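You operate a simulated robot arm through the tools that you are given. There is no shell and no other tool.

The job below is to be done with a simulated robot arm. You get a single attempt, and the scene is never put back.

## Task
Send the brown and the white parcel to their lanes.
Fine: read each, put it in the tote at the lane shown and press DONE, the brown one first; the reader ends on the shallow grey tray; the purple parcel stays unread. Drop, pinch and damage nothing, leave nothing switched on.

It is judged by the outcome, as a careful person would: the job done as asked, and still so three seconds after it is handed in. It fails if anything else is knocked over, pushed out of place, dropped, spilled or broken.

## Robot
A 6-joint arm with a two-finger parallel gripper, fixed in place. Base frame: the origin is at the foot of the arm, x ahead of it, y to its left, z up; the work surface is at about z = 860. Units: mm, rad, N and s.
With the tool pointing down near the work surface it reaches from about 240 to 640 mm from the base axis. Its first joint turns from -1.152 to 1.152 rad. Payload 2.7 kg.
Tool frame: the origin (TCP) lies between the finger pads and is the grasp point; the fingertips stand 23 mm ahead of it; z points along the fingers, y is the line along which they close. Largest opening 94 mm; finger width 38, thickness 10; the body of the gripper, 54 by 96 mm, starts 39 mm behind the TCP.
Orientation is that of the tool frame in the base frame, as [roll, pitch, yaw] about the fixed x, y, z axes, in that order (R = Rz(yaw) Ry(pitch) Rx(roll)). With the fingers straight down and closing along the base's y, the tool's x points along the base's -x, its y along +y and its z along -z.

## Interface
- The arm moves only by the tool arm_command. Its arguments are lists of equal length, an entry for each row: "travel": the shift along the tool's x, y, z in mm, a list of three; "turn": the turn, a rotation vector about the tool's x, y, z in rad, a list of three. In form: {"travel": [[tx, ty, tz], ...], "turn": [[wx, wy, wz], ...]}. A call has 1 to 20 rows; each row shifts and turns the commanded pose from where the row before left it, along the tool's axes as they then stand. "claw" is the closure in counts, from 0 (fully open) to 255 (shut), set as the call begins (left out, the last holds). Each row takes 0.2 s and may step no farther than 50 mm and 0.15 rad from the row before; otherwise, or with a gripper value out of range, the whole call is refused. A pose out of reach is approached as far as the arm can. The call stops where the force on the tool passes 40 N (or 10 N more than at its start, if that is more) or the arm is blocked; 0.2 s more then pass. Each finger travels about 45 mm/s and halts on what it meets, pressing with about 43 N; the grip force reading is that of the motor and also rises with nothing between the fingers. The clock runs only during rows and for 0.2 s after the last one: add rows that do not move to give the fingers time. The reply holds the time, the measured pose of the TCP, the force on the tool along the base axes, the opening and the grip force, in the units named above and with some noise, with the torque about the TCP (base axes, N m) and any sound that the robot's microphone picked up, and new pictures: "show" is both (left out), scene, wrist or none.
- Cameras (640 x 400 px; columns grow to the right, rows downward): "scene" is fixed at [88.5, -448.4, 1397.2]; the picture's right is [0.61, -0.79, 0.00], its down [-0.50, -0.38, -0.78] and it looks along [0.62, 0.48, -0.63] (base axes); focal length 314 px, centre (320, 200). "wrist" rides on the gripper at [86, 16, -74] in the tool frame; the picture's right is [-0.18, 0.98, 0.00], its down [-0.58, -0.11, -0.81] and it looks along [-0.79, -0.15, 0.59] (tool axes); focal length 243 px, centre (320, 200). There is no depth. A picture from a camera that has moved, and an enlarged one, comes with that camera's place and axes in the base frame and with its lens.
- zoom(camera, box): a new picture of the part [left, top, right, bottom] of that camera's present view, enlarged. No time passes.
- hand_in(): hands the job in; it is judged then, once.

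Nothing tells you positions but the pictures and the camera data. Unless the task says otherwise, let go and move clear before handing in.

The tools are called after "Call:" as name(argument=value, ...) on one line, values as JSON. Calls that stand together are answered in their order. arm_command: Moves the arm, as the interface text tells. Its arguments: {"type":"object","properties":{"travel":{"type":"array"},"turn":{"type":"array"},"claw":{"type":"number"},"show":{"type":"string","enum":["both","scene","wrist","none"]}},"required":["travel","turn"]} The other tools are called the same way: zoom (camera, box) takes an enlarged picture of a part of a camera's view; hand_in () hands the job in.

At the start:

```text
clock: 0.0
ee_pos: [323.8, -114.4, 1151.8]
tool_rot: [3.141, 0.002, 3.14]
wrist_force: [0.0, 0.6, -0.8]
ft_torque: [0.03, 0.01, 0.0]
opening: 94.2
gripper_force: 0.1
```

scene: 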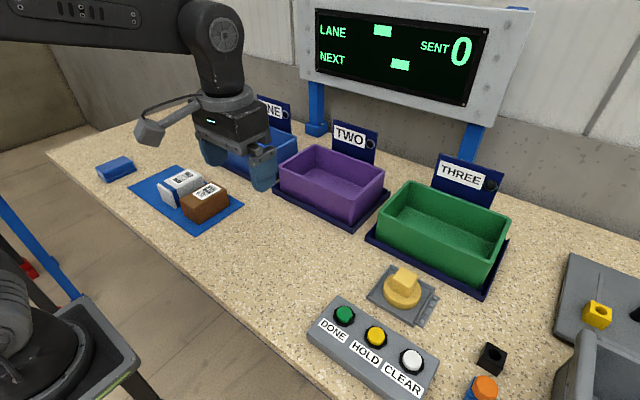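
wrist: 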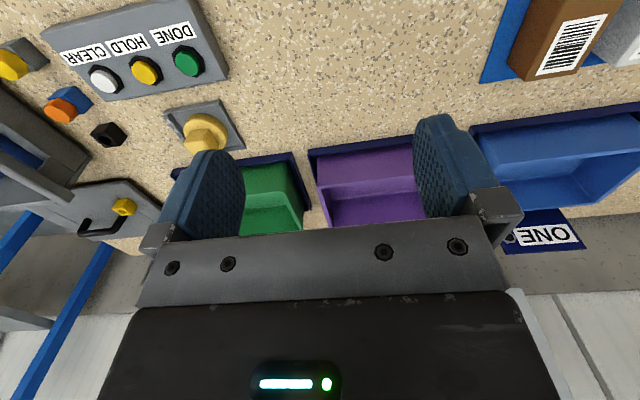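

I see a blue mat with a white and a brown parcel, a blue item to its left, three totes, a button panel, a yellow knob and more items at the right. I'll look more closely before moving.

Call:
zoom(camera="scene", box=[80, 130, 260, 250])

Call:
zoom(camera="scene", box=[440, 240, 640, 400])

Call:
zoom(camera="scene", box=[290, 240, 470, 400])

Call:
zoom(camera="scene", box=[290, 0, 540, 140])

Call:
zoom(camera="wrist", box=[0, 0, 240, 240])

Call:
zoom(camera="wrist", box=[440, 0, 640, 240])

```text
3.33 times, centred on (170, 190) of scene
camera zoom: at [88.5, -448.4, 1397.2], right [0.61, -0.79, 0.0], down [-0.5, -0.38, -0.78], along [0.62, 0.48, -0.63], focal length 1048 px, centre (820, 233)
```

zoom: 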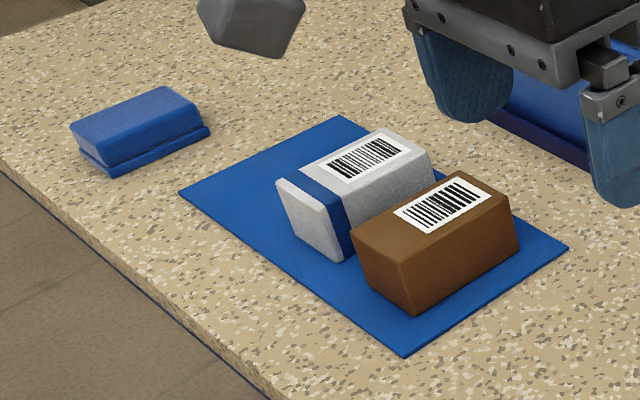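

```text
2.50 times, centred on (540, 320) of scene
camera zoom: at [88.5, -448.4, 1397.2], right [0.61, -0.79, 0.0], down [-0.5, -0.38, -0.78], along [0.62, 0.48, -0.63], focal length 786 px, centre (-230, -100)
```

zoom: 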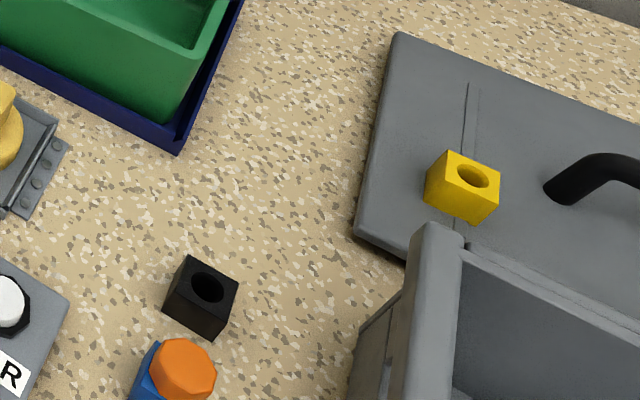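

```text
2.50 times, centred on (380, 320) of scene
camera zoom: at [88.5, -448.4, 1397.2], right [0.61, -0.79, 0.0], down [-0.5, -0.38, -0.78], along [0.62, 0.48, -0.63], focal length 786 px, centre (170, -100)
```

zoom: 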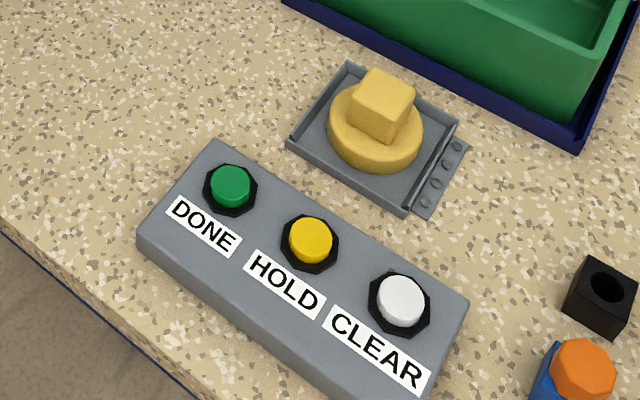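

```text
2.56 times, centred on (415, 70) of scene
camera zoom: at [88.5, -448.4, 1397.2], right [0.61, -0.79, 0.0], down [-0.5, -0.38, -0.78], along [0.62, 0.48, -0.63], focal length 805 px, centre (77, 533)
```

zoom: 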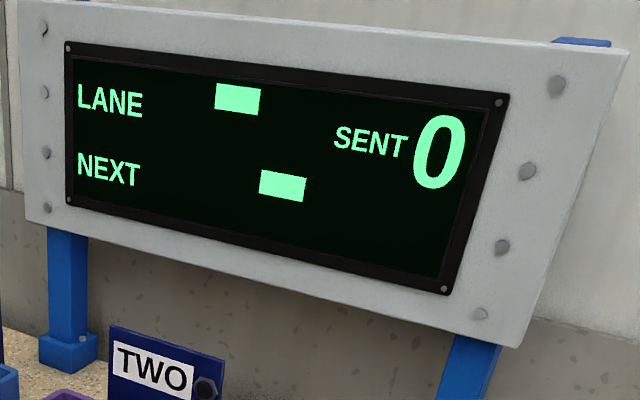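

```text
1.67 times, centred on (120, 120) of wrist
camera zoom: at [237.2, -97.7, 1225.2], right [0.19, 0.98, 0.0], down [0.58, -0.11, 0.81], along [0.79, -0.15, -0.59], focal length 404 px, centre (653, 333)
```

zoom: 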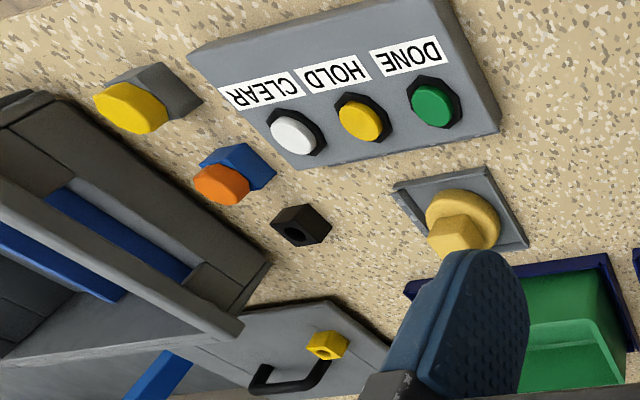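

```text
1.67 times, centred on (540, 120) of wrist
camera zoom: at [237.2, -97.7, 1225.2], right [0.19, 0.98, 0.0], down [0.58, -0.11, 0.81], along [0.79, -0.15, -0.59], focal length 404 px, centre (-47, 333)
```

zoom: 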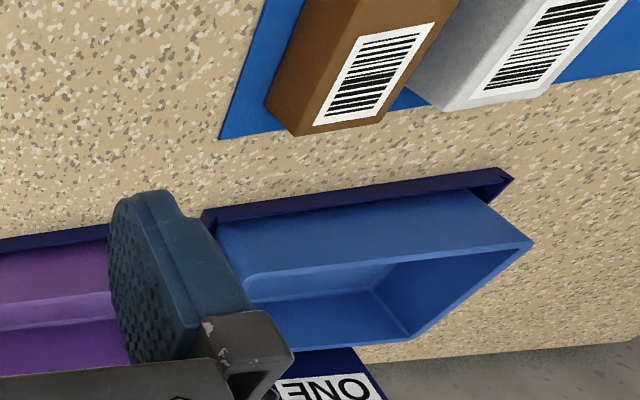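

The parcels sit near (400, 160–240), the totes start at about x = 575, and the button panel is near (351, -295 to -421). I haven't found the purple parcel or identified the reader, so I'll swing the wrist camera right at a safe height to look.

Call:
arm_command(travel=[[0, -40, 0], [0, -40, 0], [0, -40, 0], [0, -20, 0], [0, 0, 0]], turn=[[0, 0, 0.1], [0, 0, 0.14], [0, 0, 0.14], [0, 0, 0.14], [0, 0, 0]])

```text
clock: 1.2
ee_pos: [304.4, -253.4, 1152.9]
tool_rot: [-3.141, 0.002, 2.618]
wrist_force: [0.2, 0.4, 0.5]
ft_torque: [0.01, -0.01, 0.01]
opening: 94.1
gripper_force: 0.1
camera wrist: at [236.7, -196.6, 1226.2], right [0.65, 0.76, 0.0], down [0.45, -0.38, 0.81], along [0.61, -0.53, -0.59], focal length 243 px, centre (320, 200)
```

scene: 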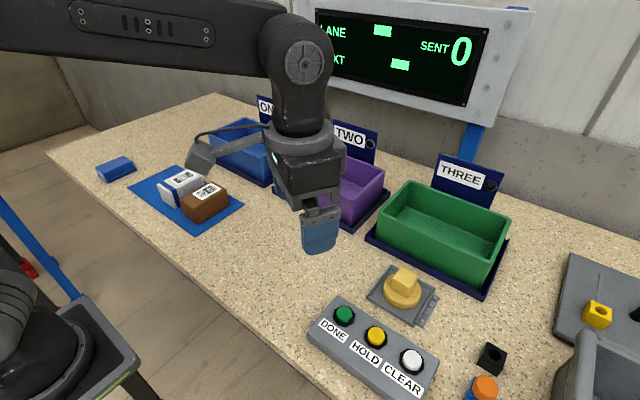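
wrist: 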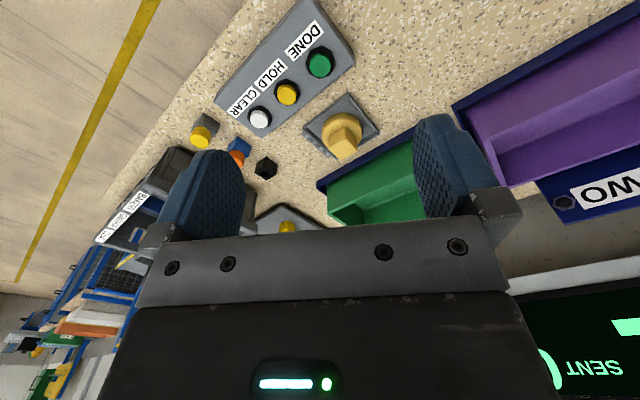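

The wrist view now shows the right side of the table, including a box with a label. I'll zoom in there.

Call:
zoom(camera="wrist", box=[80, 100, 330, 270])

Call:
zoom(camera="wrist", box=[190, 20, 390, 190])

Call:
zoom(camera="wrist", box=[300, 90, 640, 300])

Call:
zoom(camera="scene", box=[180, 90, 420, 240])

```text
2.35 times, centred on (205, 185) of wrist
camera zoom: at [236.7, -196.6, 1226.2], right [0.65, 0.76, 0.0], down [0.45, -0.38, 0.81], along [0.61, -0.53, -0.59], focal length 571 px, centre (591, 235)
```

zoom: 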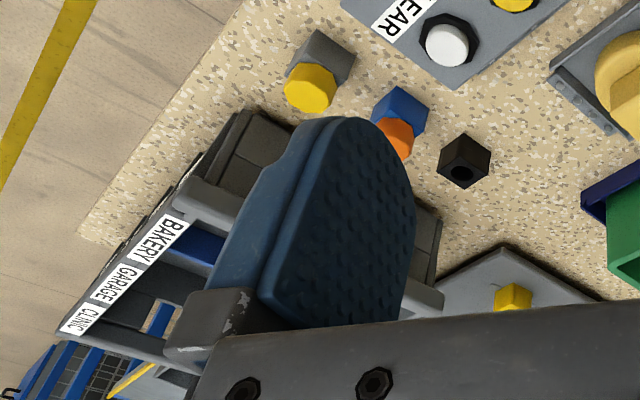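

```text
2.35 times, centred on (290, 105) of wrist
camera zoom: at [236.7, -196.6, 1226.2], right [0.65, 0.76, 0.0], down [0.45, -0.38, 0.81], along [0.61, -0.53, -0.59], focal length 571 px, centre (391, 424)
```

zoom: 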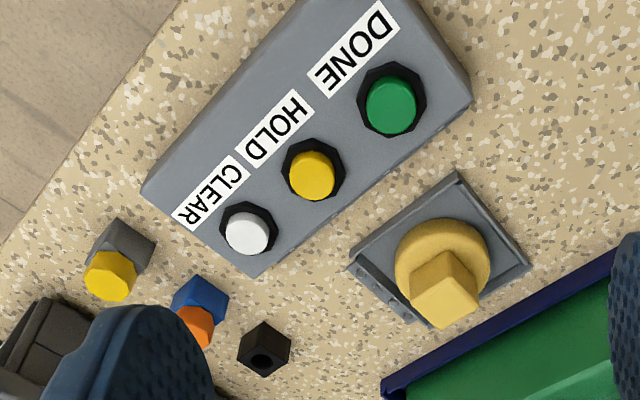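

```text
1.88 times, centred on (470, 195) of wrist
camera zoom: at [236.7, -196.6, 1226.2], right [0.65, 0.76, 0.0], down [0.45, -0.38, 0.81], along [0.61, -0.53, -0.59], focal length 457 px, centre (38, 209)
```

zoom: 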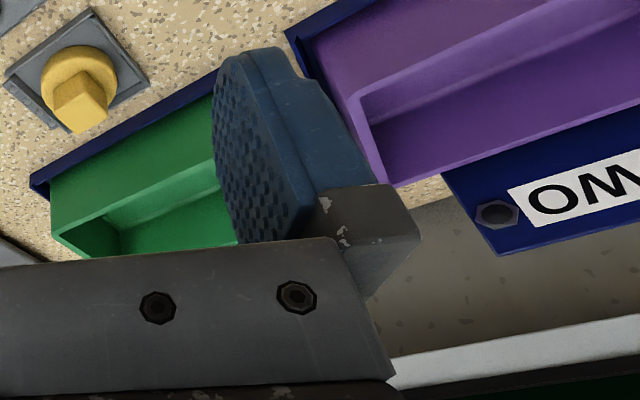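

```text
2.67 times, centred on (300, 165) of scene
camera zoom: at [88.5, -448.4, 1397.2], right [0.61, -0.79, 0.0], down [-0.5, -0.38, -0.78], along [0.62, 0.48, -0.63], focal length 839 px, centre (373, 293)
```

zoom: 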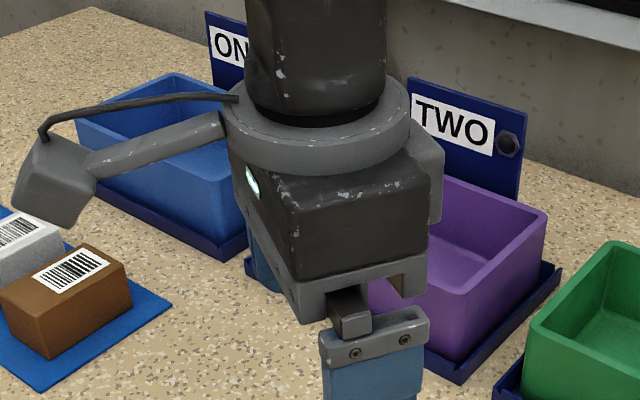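

The yellow disc with a cube grip sits on a grey tray and may be the reader. I haven't found the purple parcel, so I'll look left.

Call:
arm_command(travel=[[0, 45, 0], [0, 45, 0], [0, 45, 0], [0, 45, 0], [0, 45, 0], [0, 45, 0], [0, 0, 0], [0, 0, 0]], turn=[[0, 0, -0.14], [0, 0, -0.14], [0, 0, -0.14], [0, 0, -0.14], [0, 0, -0.14], [0, 0, -0.14], [0, 0, -0.14], [0, 0, 0]])

```text
clock: 3.0
ee_pos: [348.2, 5.1, 1152.1]
tool_rot: [-3.14, 0.002, -2.683]
wrist_force: [-0.5, 0.2, 0.5]
ft_torque: [-0.01, -0.02, 0.01]
opening: 94.1
gripper_force: 0.1
camera wrist: at [263.8, -17.2, 1226.3], right [-0.27, 0.96, 0.0], down [0.57, 0.16, 0.81], along [0.78, 0.22, -0.59], focal length 243 px, centre (320, 200)
```

scene: 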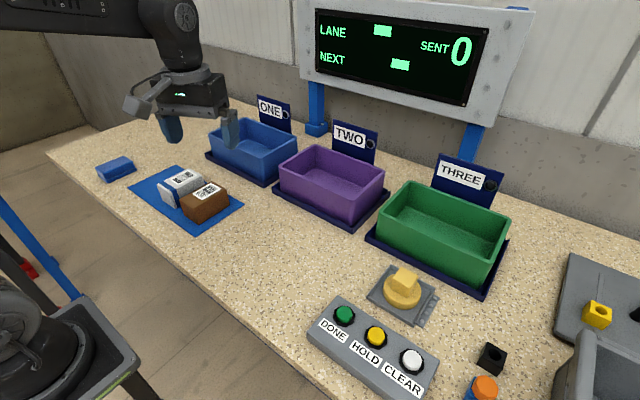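
wrist: 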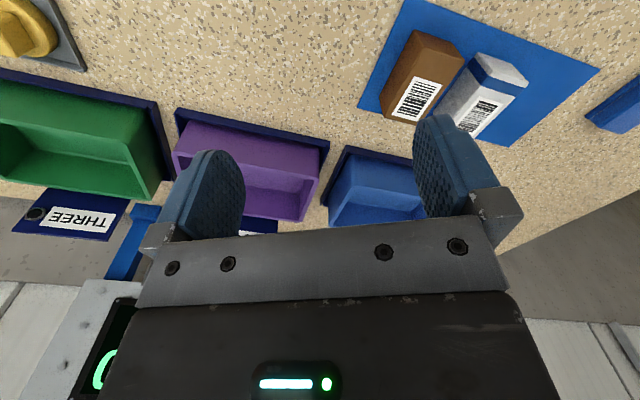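

The totes look empty from here. I'll zoom in on the parcels, the totes and the blue bar.

Call:
zoom(camera="wrist", box=[340, 0, 640, 180])

Call:
zoom(camera="wrist", box=[0, 0, 340, 240])

Call:
zoom(camera="scene", box=[200, 90, 520, 300])

Call:
zoom(camera="scene", box=[360, 250, 450, 340])

Call:
zoom(camera="scene", box=[0, 130, 240, 310])

```text
2.13 times, centred on (490, 90) of wrist
camera zoom: at [263.8, -17.2, 1226.3], right [-0.27, 0.96, 0.0], down [0.57, 0.16, 0.81], along [0.78, 0.22, -0.59], focal length 518 px, centre (-43, 435)
```

zoom: 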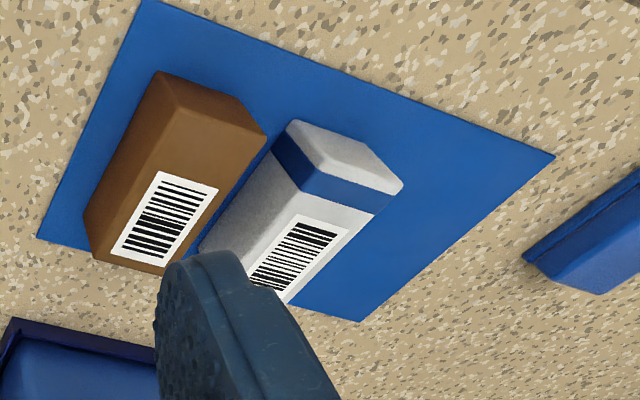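

```text
1.67 times, centred on (170, 120) of wrist
camera zoom: at [263.8, -17.2, 1226.3], right [-0.27, 0.96, 0.0], down [0.57, 0.16, 0.81], along [0.78, 0.22, -0.59], focal length 404 px, centre (570, 333)
```

zoom: 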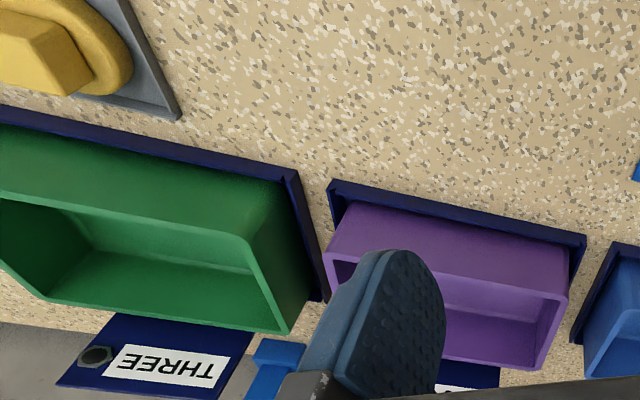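

```text
1.90 times, centred on (360, 195) of scene
camera zoom: at [88.5, -448.4, 1397.2], right [0.61, -0.79, 0.0], down [-0.5, -0.38, -0.78], along [0.62, 0.48, -0.63], focal length 599 px, centre (244, 210)
```

zoom: 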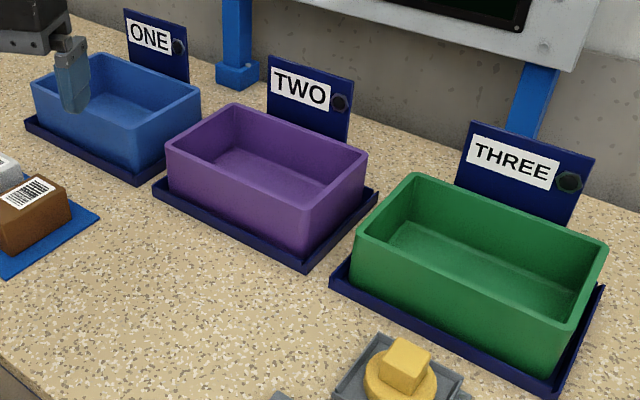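

```text
4.44 times, centred on (405, 295) of scene
camera zoom: at [88.5, -448.4, 1397.2], right [0.61, -0.79, 0.0], down [-0.5, -0.38, -0.78], along [0.62, 0.48, -0.63], focal length 1398 px, centre (-58, -222)
```

zoom: 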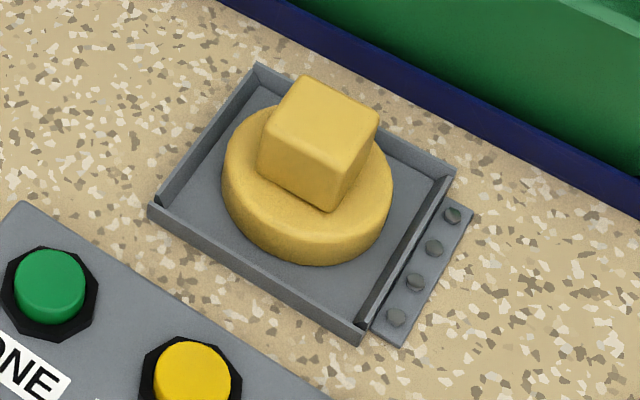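

```text
2.22 times, centred on (120, 220) of scene
camera zoom: at [88.5, -448.4, 1397.2], right [0.61, -0.79, 0.0], down [-0.5, -0.38, -0.78], along [0.62, 0.48, -0.63], focal length 699 px, centre (764, 156)
```

zoom: 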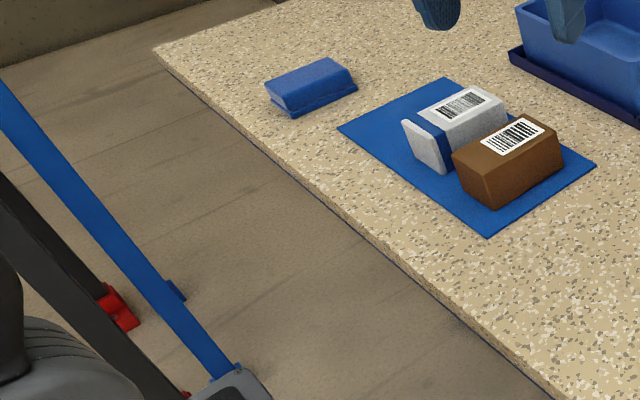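

I see no purple parcel in the open, and the yellow disc on the tray is the likely reader. I'll go closer over that area to inspect the disc and the orange, yellow and black devices.

Call:
arm_command(travel=[[0, 0, 0], [0, 0, 0], [0, 0, 0], [0, 0, 0], [-4, -43, 15], [-4, -43, 15], [-4, -43, 15], [-4, -43, 15], [-4, -43, 15], [-4, -43, 15], [-4, -43, 15], [-4, -43, 15], [0, 0, 0]], turn=[[0, 0, 0.115], [0, 0, 0.115], [0, 0, 0.115], [0, 0, 0.113], [0, 0, 0], [0, 0, 0], [0, 0, 0], [0, 0, 0], [0, 0, 0], [0, 0, 0], [0, 0, 0], [0, 0, 0], [0, 0, 0]])

```text
clock: 5.8
ee_pos: [379.1, -339.3, 1033.5]
tool_rot: [3.141, 0.002, -3.142]
wrist_force: [0.5, -0.1, 0.1]
ft_torque: [-0.01, -0.02, 0.01]
opening: 94.1
gripper_force: 0.0
camera wrist: at [293.3, -321.7, 1106.2], right [0.18, 0.98, 0.0], down [0.58, -0.11, 0.81], along [0.79, -0.15, -0.59], focal length 243 px, centre (320, 200)
```

scene: 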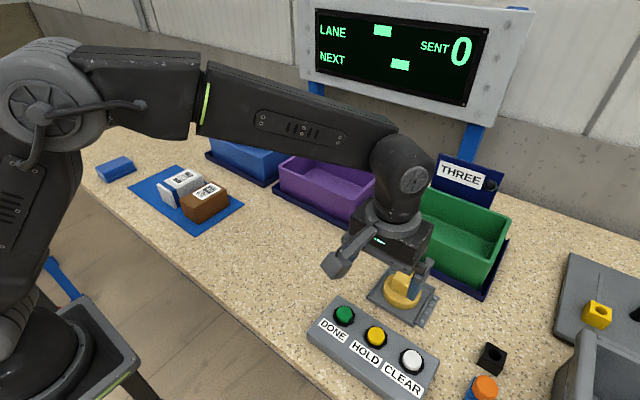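
wrist: 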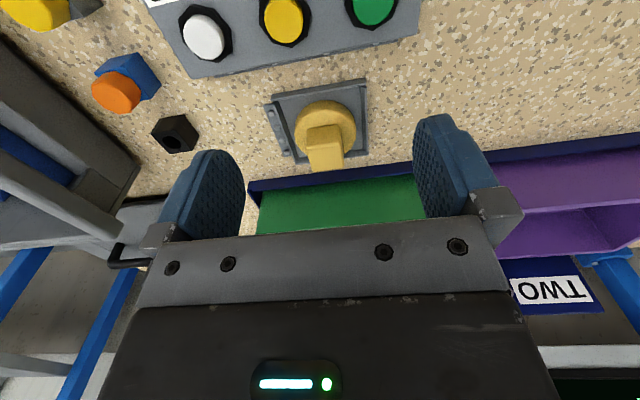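

Call:
zoom(camera="wrist", box=[240, 60, 400, 190])

Call:
zoom(camera="wrist", box=[0, 0, 240, 160])

Call:
zoom(camera="wrist", box=[0, 100, 180, 280])

```text
3.08 times, centred on (320, 125) of wrist
camera zoom: at [293.3, -321.7, 1106.2], right [0.18, 0.98, 0.0], down [0.58, -0.11, 0.81], along [0.79, -0.15, -0.59], focal length 746 px, centre (320, 431)
```

zoom: 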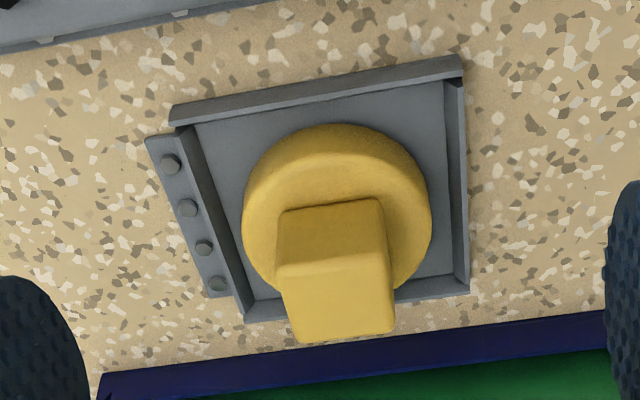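

```text
2.50 times, centred on (120, 80) of wrist
camera zoom: at [293.3, -321.7, 1106.2], right [0.18, 0.98, 0.0], down [0.58, -0.11, 0.81], along [0.79, -0.15, -0.59], focal length 606 px, centre (820, 500)
```

zoom: 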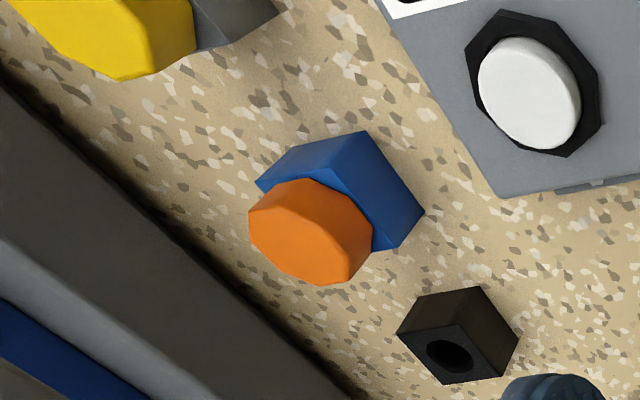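

```text
2.22 times, centred on (90, 190) of wrist
camera zoom: at [293.3, -321.7, 1106.2], right [0.18, 0.98, 0.0], down [0.58, -0.11, 0.81], along [0.79, -0.15, -0.59], focal length 539 px, centre (831, 222)
```

zoom: 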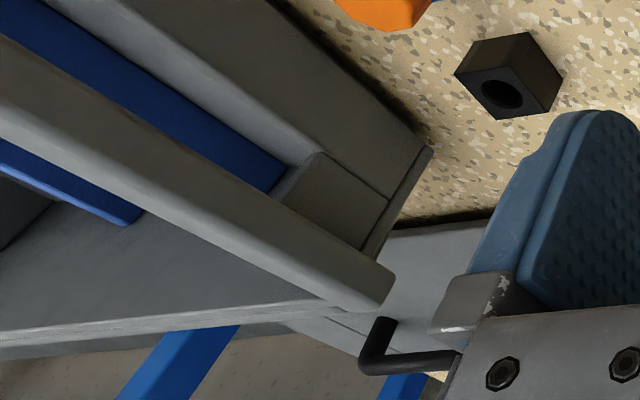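

The yellow disc with the cube handle looks like the reader: handle centre about (471, -349), top about z = 922, on a 100 mm grey tray. I'll move above it and check alignment before descending.

Call:
arm_command(travel=[[-31, -3, 0], [-31, -3, 0], [-30, -3, 0], [0, 0, 30], [0, 0, 25], [0, 0, 0]], turn=[[0, 0, 0], [0, 0, 0], [0, 0, 0], [0, 0, 0], [0, 0, 0], [0, 0, 0]])

```text
clock: 7.2
ee_pos: [469.6, -345.7, 976.5]
tool_rot: [-3.141, 0.002, 3.141]
wrist_force: [0.0, -0.8, -0.6]
ft_torque: [0.03, -0.01, -0.02]
opening: 94.2
gripper_force: 0.0
camera wrist: at [383.5, -329.6, 1050.0], right [0.18, 0.98, 0.0], down [0.58, -0.11, 0.81], along [0.79, -0.15, -0.59], focal length 243 px, centre (320, 200)
```

scene: 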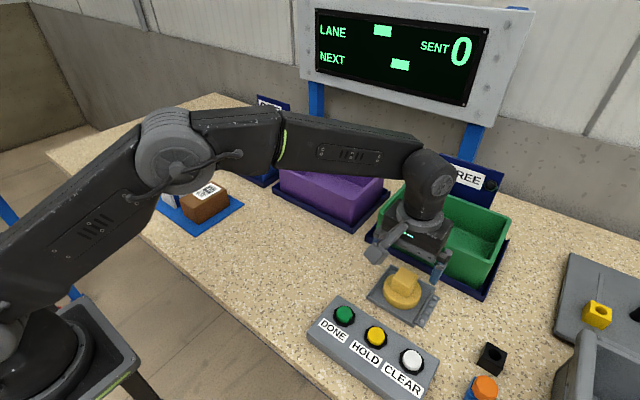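
wrist: 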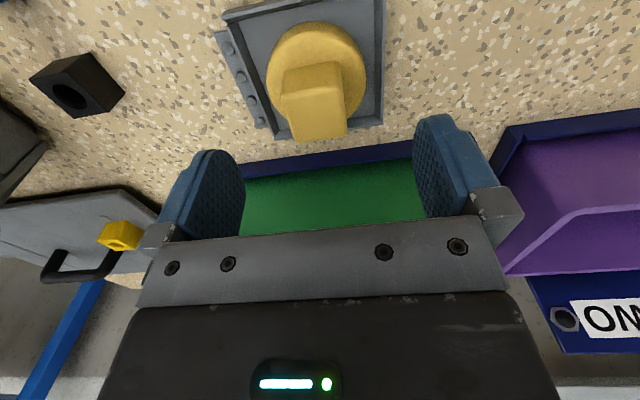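

The handle is nearly centred between the fingers, so I'll descend to about z = 914 for the grip.

Call:
arm_command(travel=[[0, -1, 25], [0, -1, 20], [0, 0, 17], [0, 0, 0]], turn=[[0, 0, 0], [0, 0, 0], [0, 0, 0], [0, 0, 0]])

Call:
zoom(camera="wrist", box=[160, 0, 480, 200])

Call:
zoom(camera="scene", box=[340, 220, 480, 340])

```text
clock: 8.2
ee_pos: [469.1, -348.3, 916.6]
tool_rot: [3.141, 0.001, -3.14]
wrist_force: [0.3, 0.2, 0.5]
ft_torque: [0.0, 0.0, 0.02]
opening: 94.0
gripper_force: 0.1
camera wrist: at [382.6, -331.9, 990.6], right [0.18, 0.98, 0.0], down [0.58, -0.11, 0.81], along [0.79, -0.15, -0.59], focal length 243 px, centre (320, 200)
```

scene: 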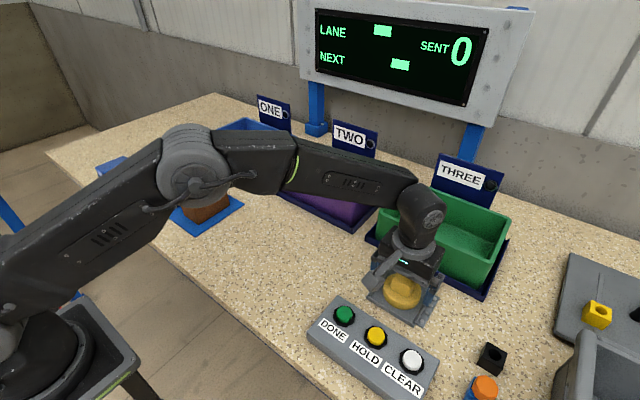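
wrist: 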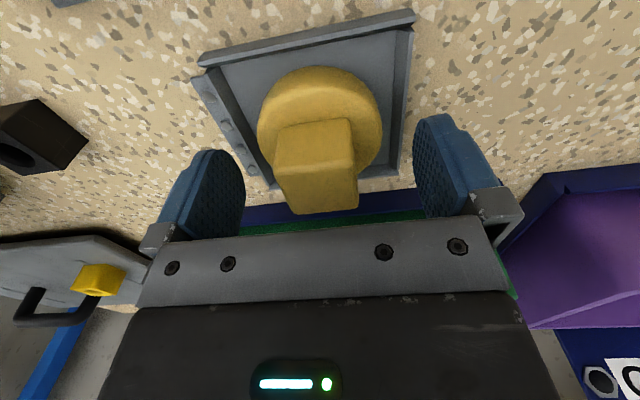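

```text
2.00 times, centred on (320, 100) of wrist
camera zoom: at [382.6, -331.9, 990.6], right [0.18, 0.98, 0.0], down [0.58, -0.11, 0.81], along [0.79, -0.15, -0.59], focal length 485 px, centre (320, 400)
```

zoom: 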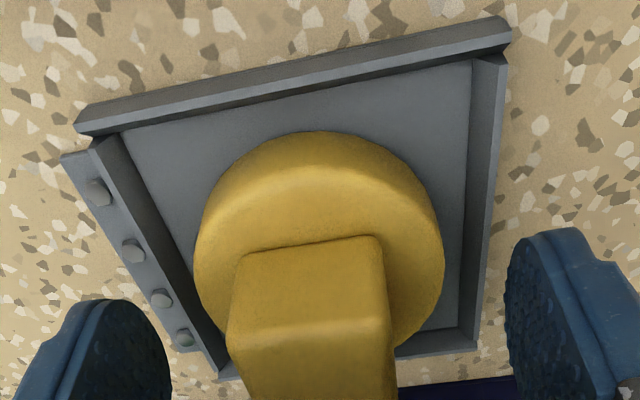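

```text
3.33 times, centred on (410, 280) of scene
camera zoom: at [88.5, -448.4, 1397.2], right [0.61, -0.79, 0.0], down [-0.5, -0.38, -0.78], along [0.62, 0.48, -0.63], focal length 1048 px, centre (20, -67)
```

zoom: 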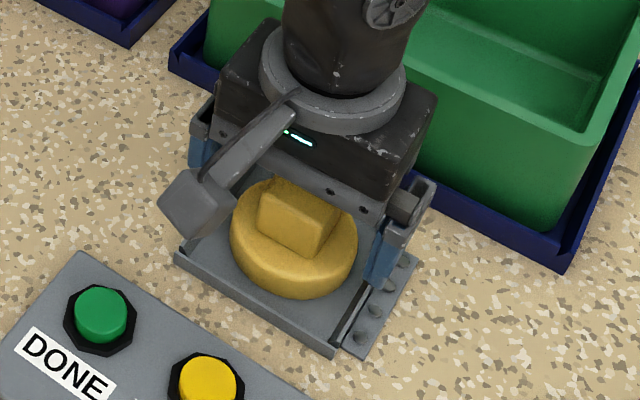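

The bottom of the cube is at about z = 895, so I'll raise slightly so the fingertips clear the disc, then close.

Call:
arm_command(travel=[[0, 0, -5]], turn=[[0, 0, 0]], show="none")

Call:
arm_command(travel=[[0, 0, 0], [0, 0, 0], [0, 0, 0], [0, 0, 0], [0, 0, 0]], turn=[[0, 0, 0], [0, 0, 0], [0, 0, 0], [0, 0, 0], [0, 0, 0]], claw=255)

```text
clock: 8.6
ee_pos: [470.0, -347.4, 921.1]
tool_rot: [3.141, 0.002, -3.141]
wrist_force: [-1.0, -1.3, -0.1]
ft_torque: [0.0, 0.02, 0.0]
opening: 94.2
gripper_force: 0.0
```

```text
clock: 9.8
ee_pos: [472.0, -349.3, 921.8]
tool_rot: [-3.14, 0.0, 3.141]
wrist_force: [-0.1, -0.1, 1.0]
ft_torque: [0.01, 0.01, -0.02]
opening: 37.3
gripper_force: 43.0
camera wrist: at [384.1, -331.6, 994.8], right [0.18, 0.98, 0.0], down [0.58, -0.11, 0.81], along [0.79, -0.15, -0.59], focal length 243 px, centre (320, 200)
```

scene: 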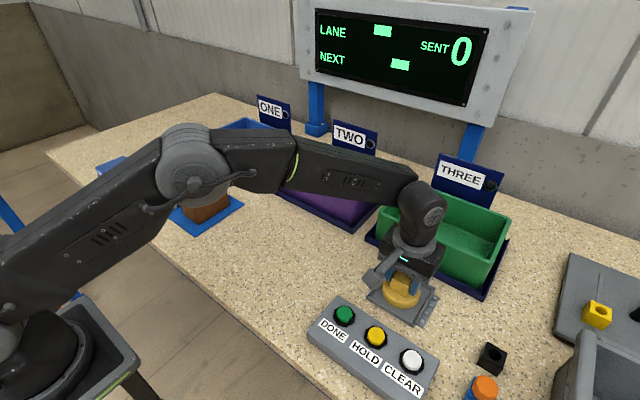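
wrist: 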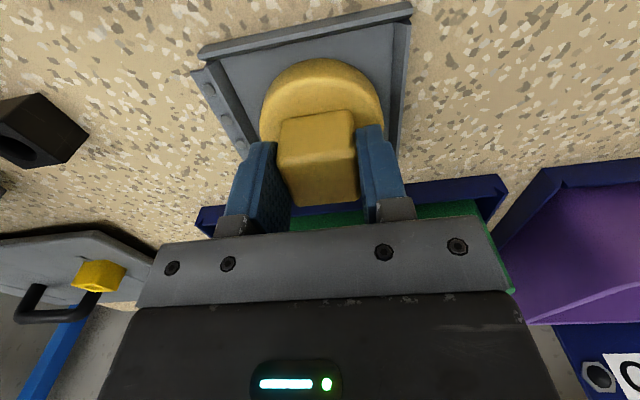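

The handle is held at 37.3 mm opening. I'll lift it straight up.

Call:
arm_command(travel=[[0, 0, -10], [0, 0, -40], [0, 0, -40], [0, 0, 0]], turn=[[0, 0, 0], [0, 0, 0], [0, 0, 0], [0, 0, 0]])

Call:
zoom(camera="scene", box=[340, 200, 480, 340])

```text
clock: 10.8
ee_pos: [471.4, -347.2, 1010.9]
tool_rot: [3.14, 0.001, 3.141]
wrist_force: [0.1, 0.5, -1.3]
ft_torque: [-0.03, 0.01, 0.0]
opening: 37.5
gripper_force: 42.6
camera wrist: at [383.8, -330.6, 1084.9], right [0.18, 0.98, 0.0], down [0.58, -0.11, 0.81], along [0.79, -0.15, -0.59], focal length 243 px, centre (320, 200)
```

scene: 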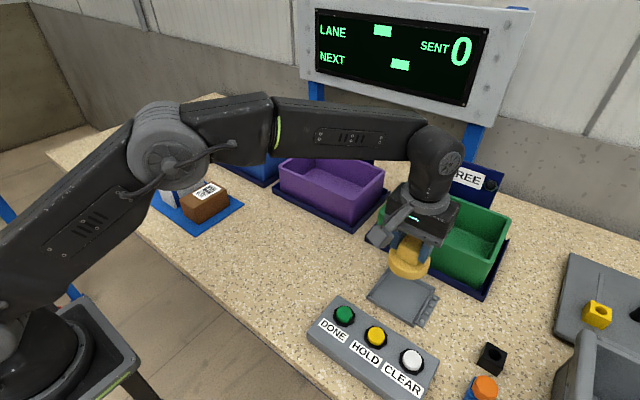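
wrist: 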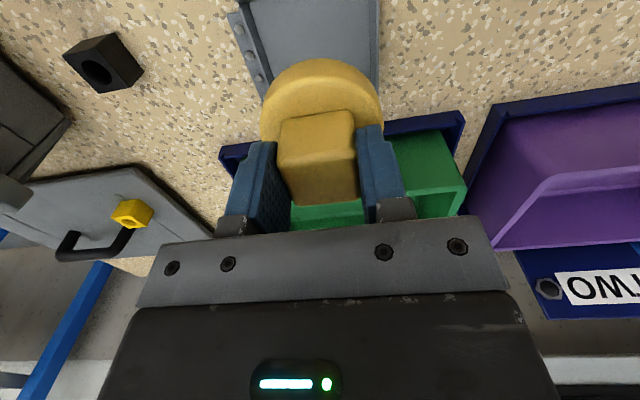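

```text
2.86 times, centred on (410, 270) of scene
camera zoom: at [88.5, -448.4, 1397.2], right [0.61, -0.79, 0.0], down [-0.5, -0.38, -0.78], along [0.62, 0.48, -0.63], focal length 898 px, centre (63, 0)
```

zoom: 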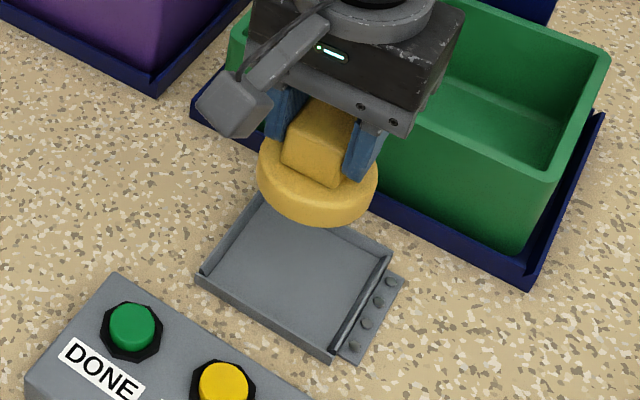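

The reader is free of the tray. I'll carry it high toward the parcels, stopping short of them to measure their labels up close.

Call:
arm_command(travel=[[0, 0, -35], [0, 0, -34], [15, 41.7, 0], [15, 41.7, 0], [15, 41.7, 0], [15, 41.7, 0], [15, 41.7, 0], [15, 41.7, 0], [15, 41.7, 0], [15, 41.7, 0], [15, 41.7, 0], [15, 41.7, 0], [0, 0, 0]], turn=[[0, 0, 0], [0, 0, 0], [0, 0, 0], [0, 0, 0], [0, 0, 0], [0, 0, 0], [0, 0, 0], [0, 0, 0], [0, 0, 0], [0, 0, 0], [0, 0, 0], [0, 0, 0], [0, 0, 0]])

Call:
zoom(camera="wrist", box=[320, 0, 640, 200])

Call:
zoom(camera="scene", box=[80, 130, 260, 250])

```text
clock: 13.6
ee_pos: [320.3, 70.6, 1079.8]
tool_rot: [3.141, 0.003, 3.139]
wrist_force: [-0.7, -1.0, -0.7]
ft_torque: [-0.01, 0.01, -0.03]
opening: 37.5
gripper_force: 42.5
camera wrist: at [234.2, 87.2, 1153.3], right [0.18, 0.98, 0.0], down [0.58, -0.11, 0.81], along [0.79, -0.15, -0.59], focal length 243 px, centre (320, 200)
```

scene: 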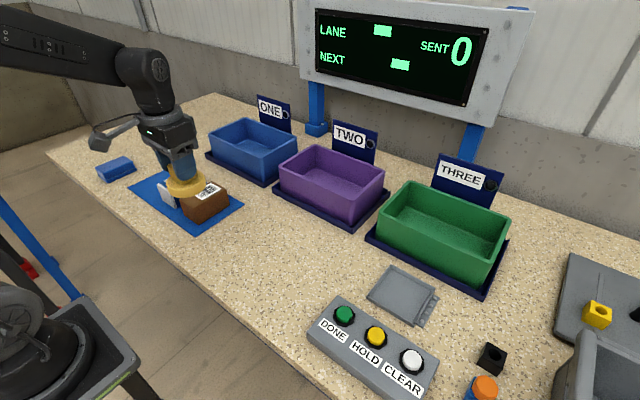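
wrist: 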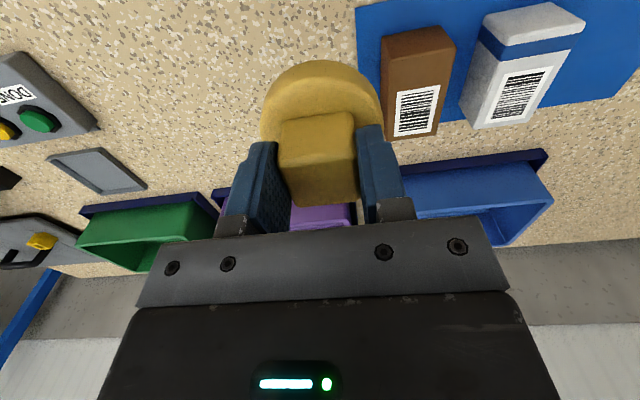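

```text
2.00 times, centred on (480, 100) of wrist
camera zoom: at [234.2, 87.2, 1153.3], right [0.18, 0.98, 0.0], down [0.58, -0.11, 0.81], along [0.79, -0.15, -0.59], focal length 485 px, centre (0, 400)
```

zoom: 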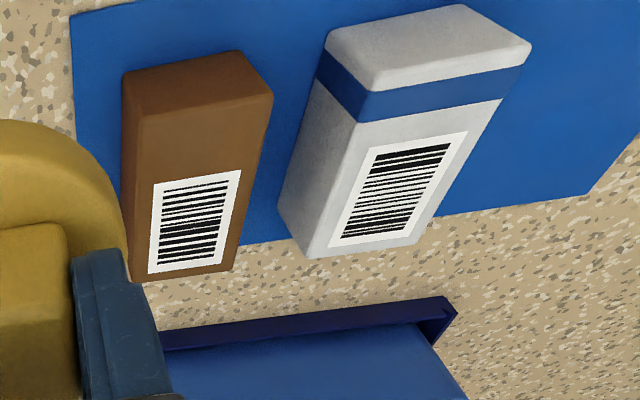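

```text
3.33 times, centred on (170, 190) of scene
camera zoom: at [88.5, -448.3, 1397.2], right [0.61, -0.79, 0.0], down [-0.5, -0.38, -0.78], along [0.62, 0.48, -0.63], focal length 1048 px, centre (820, 233)
```

zoom: 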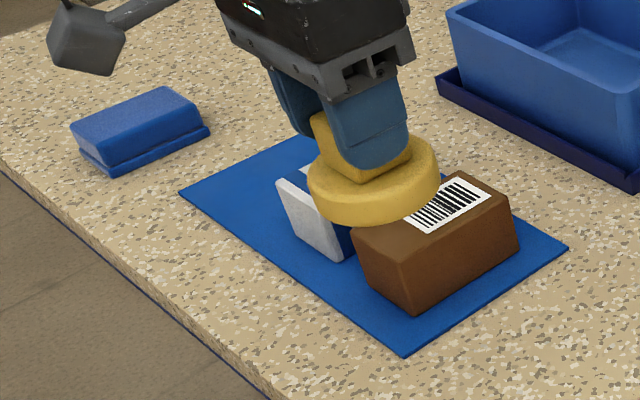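

Brown sits at about x 346–446, y 130–190, top about z = 915, with its label at (410, 162). White is about x 350–447, y 232–290, with its label at (408, 265). I'll bring the reader over the brown label and lower it in steps.

Call:
arm_command(travel=[[-30, 30, 0], [-30, 31, 0], [-30, 30, 0], [0, 0, 30], [0, 0, 0]], turn=[[0, 0, 0], [0, 0, 0], [0, 0, 0], [0, 0, 0], [0, 0, 0]])

Call:
zoom(camera="scene", box=[100, 130, 280, 250])

```text
clock: 14.8
ee_pos: [411.0, 159.4, 1049.1]
tool_rot: [3.141, 0.002, 3.141]
wrist_force: [-1.0, 0.8, -1.3]
ft_torque: [0.01, 0.02, 0.01]
opening: 37.4
gripper_force: 42.5
camera wrist: at [325.7, 175.5, 1122.0], right [0.18, 0.98, 0.0], down [0.58, -0.11, 0.81], along [0.79, -0.15, -0.59], focal length 243 px, centre (320, 200)
```

scene: 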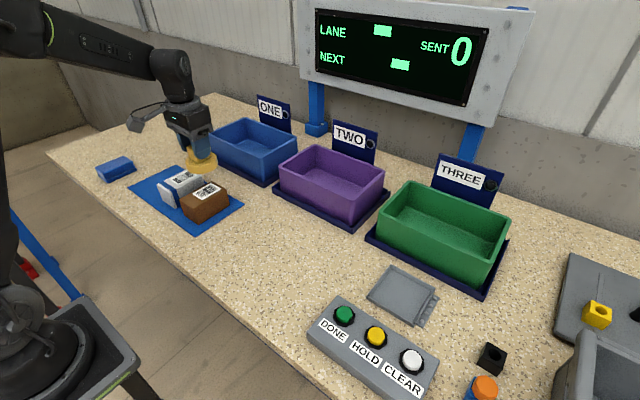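
wrist: 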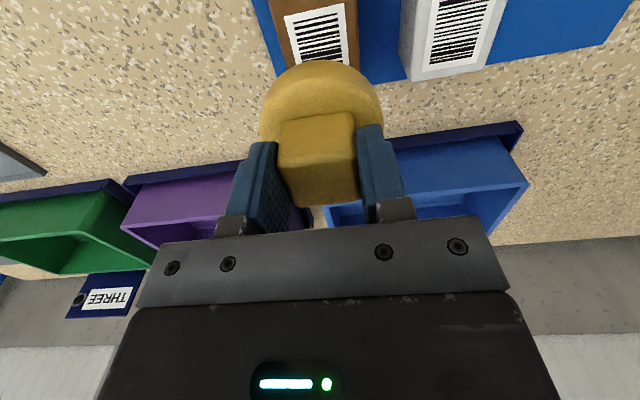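

```text
3.33 times, centred on (190, 190) of scene
camera zoom: at [88.5, -448.4, 1397.2], right [0.61, -0.79, 0.0], down [-0.5, -0.38, -0.78], along [0.62, 0.48, -0.63], focal length 1048 px, centre (753, 233)
```

zoom: 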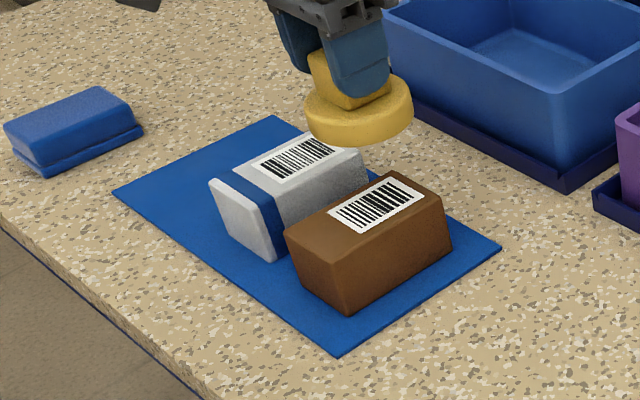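

Nothing has read yet, with the reader about 75 mm above the label. I'll lower it further.

Call:
arm_command(travel=[[0, 2, 15], [0, 0, 15], [0, 0, 0], [0, 0, 0]], turn=[[0, 0, 0], [0, 0, 0], [0, 0, 0], [0, 0, 0]])

Call:
zoom(camera="scene", box=[100, 130, 280, 250])

```text
clock: 15.8
ee_pos: [410.8, 158.9, 1020.3]
tool_rot: [-3.141, 0.001, 3.141]
wrist_force: [-0.2, -0.9, -1.7]
ft_torque: [-0.01, 0.01, -0.01]
opening: 37.6
gripper_force: 42.8
camera wrist: at [324.2, 175.9, 1093.5], right [0.18, 0.98, 0.0], down [0.58, -0.11, 0.81], along [0.79, -0.15, -0.59], focal length 243 px, centre (320, 200)
```

scene: 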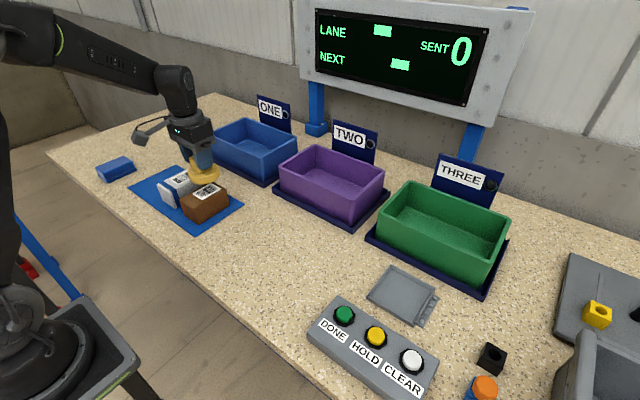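
wrist: 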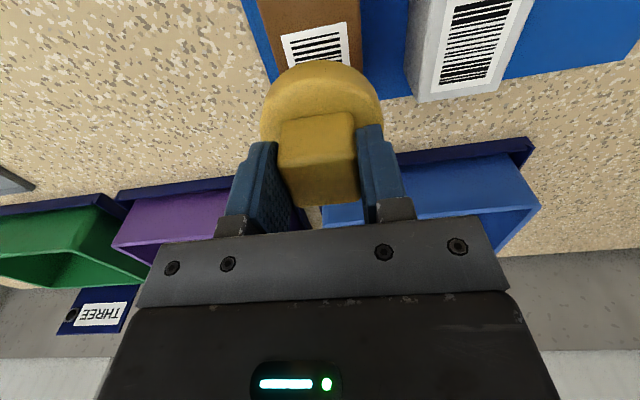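

```text
3.33 times, centred on (190, 190) of scene
camera zoom: at [88.5, -448.4, 1397.2], right [0.61, -0.79, 0.0], down [-0.5, -0.38, -0.78], along [0.62, 0.48, -0.63], focal length 1048 px, centre (753, 233)
```

zoom: 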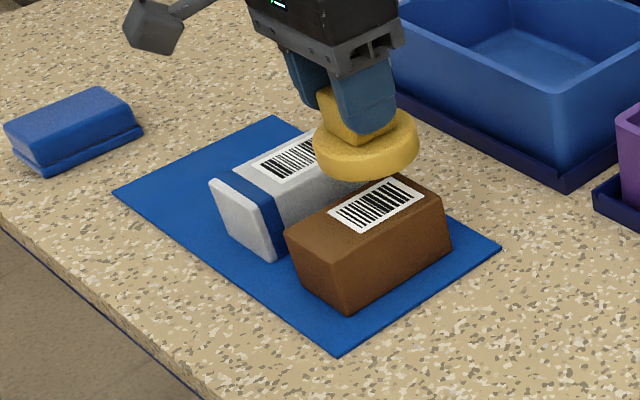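

It's still not read at about 48 mm. I'll continue down carefully.

Call:
arm_command(travel=[[0, 1, 10], [0, 0, 10], [0, 0, 0], [0, 0, 0]], turn=[[0, 0, 0], [0, 0, 0], [0, 0, 0], [0, 0, 0]])

Call:
zoom(camera="scene", box=[100, 130, 280, 250])

```text
clock: 16.8
ee_pos: [409.4, 161.0, 999.3]
tool_rot: [3.141, 0.002, 3.141]
wrist_force: [0.8, -1.3, -0.6]
ft_torque: [0.01, 0.06, 0.03]
opening: 37.6
gripper_force: 42.8
camera wrist: at [324.0, 177.2, 1072.6], right [0.18, 0.98, 0.0], down [0.58, -0.11, 0.81], along [0.79, -0.15, -0.59], focal length 243 px, centre (320, 200)
```

scene: 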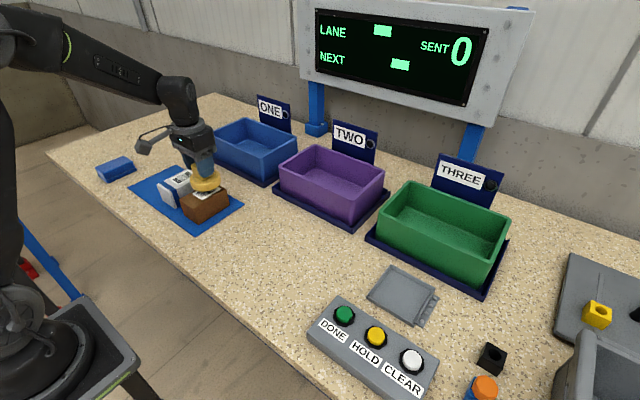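
wrist: 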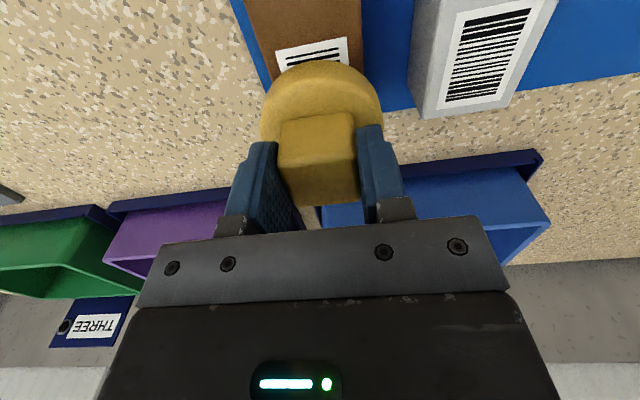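

```text
3.33 times, centred on (190, 190) of scene
camera zoom: at [88.5, -448.4, 1397.2], right [0.61, -0.79, 0.0], down [-0.5, -0.38, -0.78], along [0.62, 0.48, -0.63], focal length 1048 px, centre (753, 233)
```

zoom: 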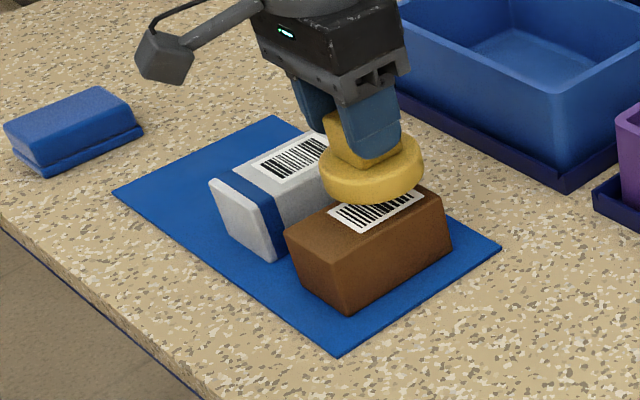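

Still no reading at about a 27 mm gap. I'll go lower in small steps, watching the display and the force.

Call:
arm_command(travel=[[0, 0, 8], [0, 0, 6], [0, 0, 0], [0, 0, 0], [0, 0, 0]], turn=[[0, 0, 0], [0, 0, 0], [0, 0, 0], [0, 0, 0], [0, 0, 0]])

Call:
zoom(camera="scene", box=[100, 130, 280, 250])

```text
clock: 18.0
ee_pos: [411.7, 161.7, 984.7]
tool_rot: [3.141, 0.002, 3.142]
wrist_force: [-0.5, -0.4, -1.1]
ft_torque: [-0.01, 0.03, 0.01]
opening: 37.4
gripper_force: 42.9
camera wrist: at [325.1, 178.0, 1058.7], right [0.18, 0.98, 0.0], down [0.58, -0.11, 0.81], along [0.79, -0.15, -0.59], focal length 243 px, centre (320, 200)
```

scene: 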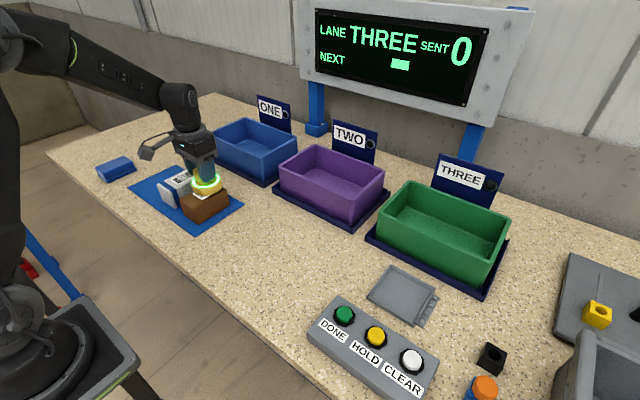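
wrist: 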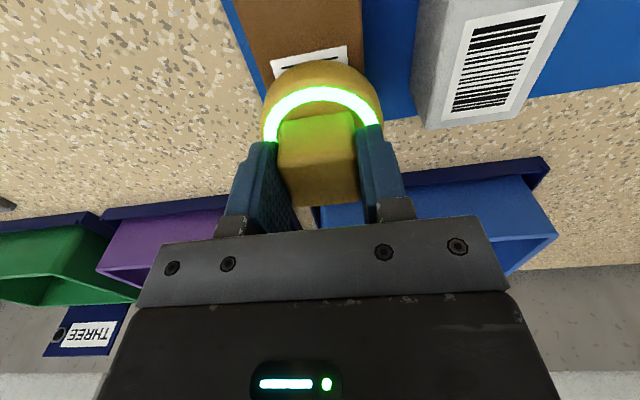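

```text
3.33 times, centred on (190, 190) of scene
camera zoom: at [88.5, -448.4, 1397.2], right [0.61, -0.79, 0.0], down [-0.5, -0.38, -0.78], along [0.62, 0.48, -0.63], focal length 1048 px, centre (753, 233)
```

zoom: 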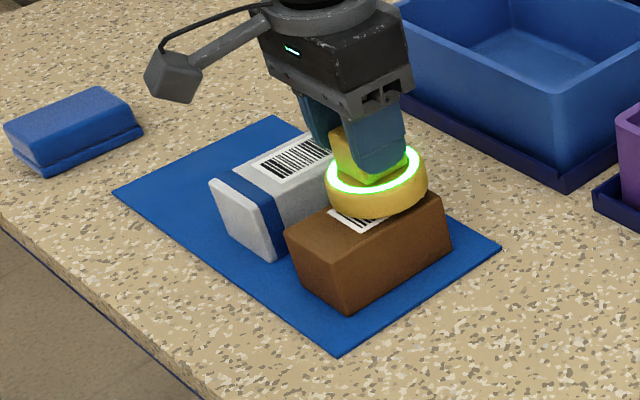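

LANE THREE is shown for brown and the ring lit up. I'll lift and return the reader to the tray.

Call:
arm_command(travel=[[0, 0, -40], [0, 0, -40], [-5, -42.5, 0], [-5, -42.5, 0], [-5, -42.5, 0], [-5, -42.5, 0], [-5, -42.5, 0], [-5, -42.5, 0], [-5, -42.5, 0], [-5, -42.5, 0], [-5, -42.5, 0], [-5, -42.5, 0], [-5, -42.5, 0], [-5, -42.5, 0], [0, 0, 0], [0, 0, 0]], turn=[[0, 0, 0], [0, 0, 0], [0, 0, 0], [0, 0, 0], [0, 0, 0], [0, 0, 0], [0, 0, 0], [0, 0, 0], [0, 0, 0], [0, 0, 0], [0, 0, 0], [0, 0, 0], [0, 0, 0], [0, 0, 0], [0, 0, 0], [0, 0, 0]])

```text
clock: 21.4
ee_pos: [475.7, -346.9, 1065.0]
tool_rot: [3.141, 0.001, 3.141]
wrist_force: [-0.1, 0.9, -1.7]
ft_torque: [0.0, 0.0, -0.01]
opening: 37.6
gripper_force: 42.7
camera wrist: at [388.7, -329.3, 1139.0], right [0.18, 0.98, 0.0], down [0.58, -0.11, 0.81], along [0.79, -0.15, -0.59], focal length 243 px, centre (320, 200)
```

scene: 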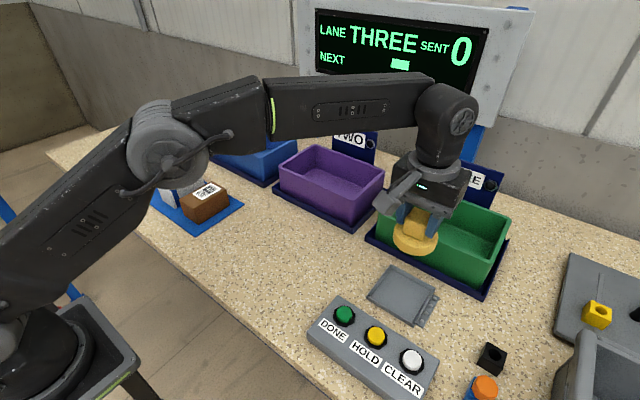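
wrist: 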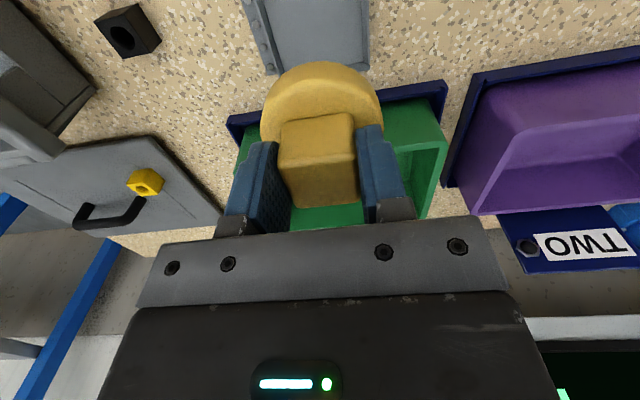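

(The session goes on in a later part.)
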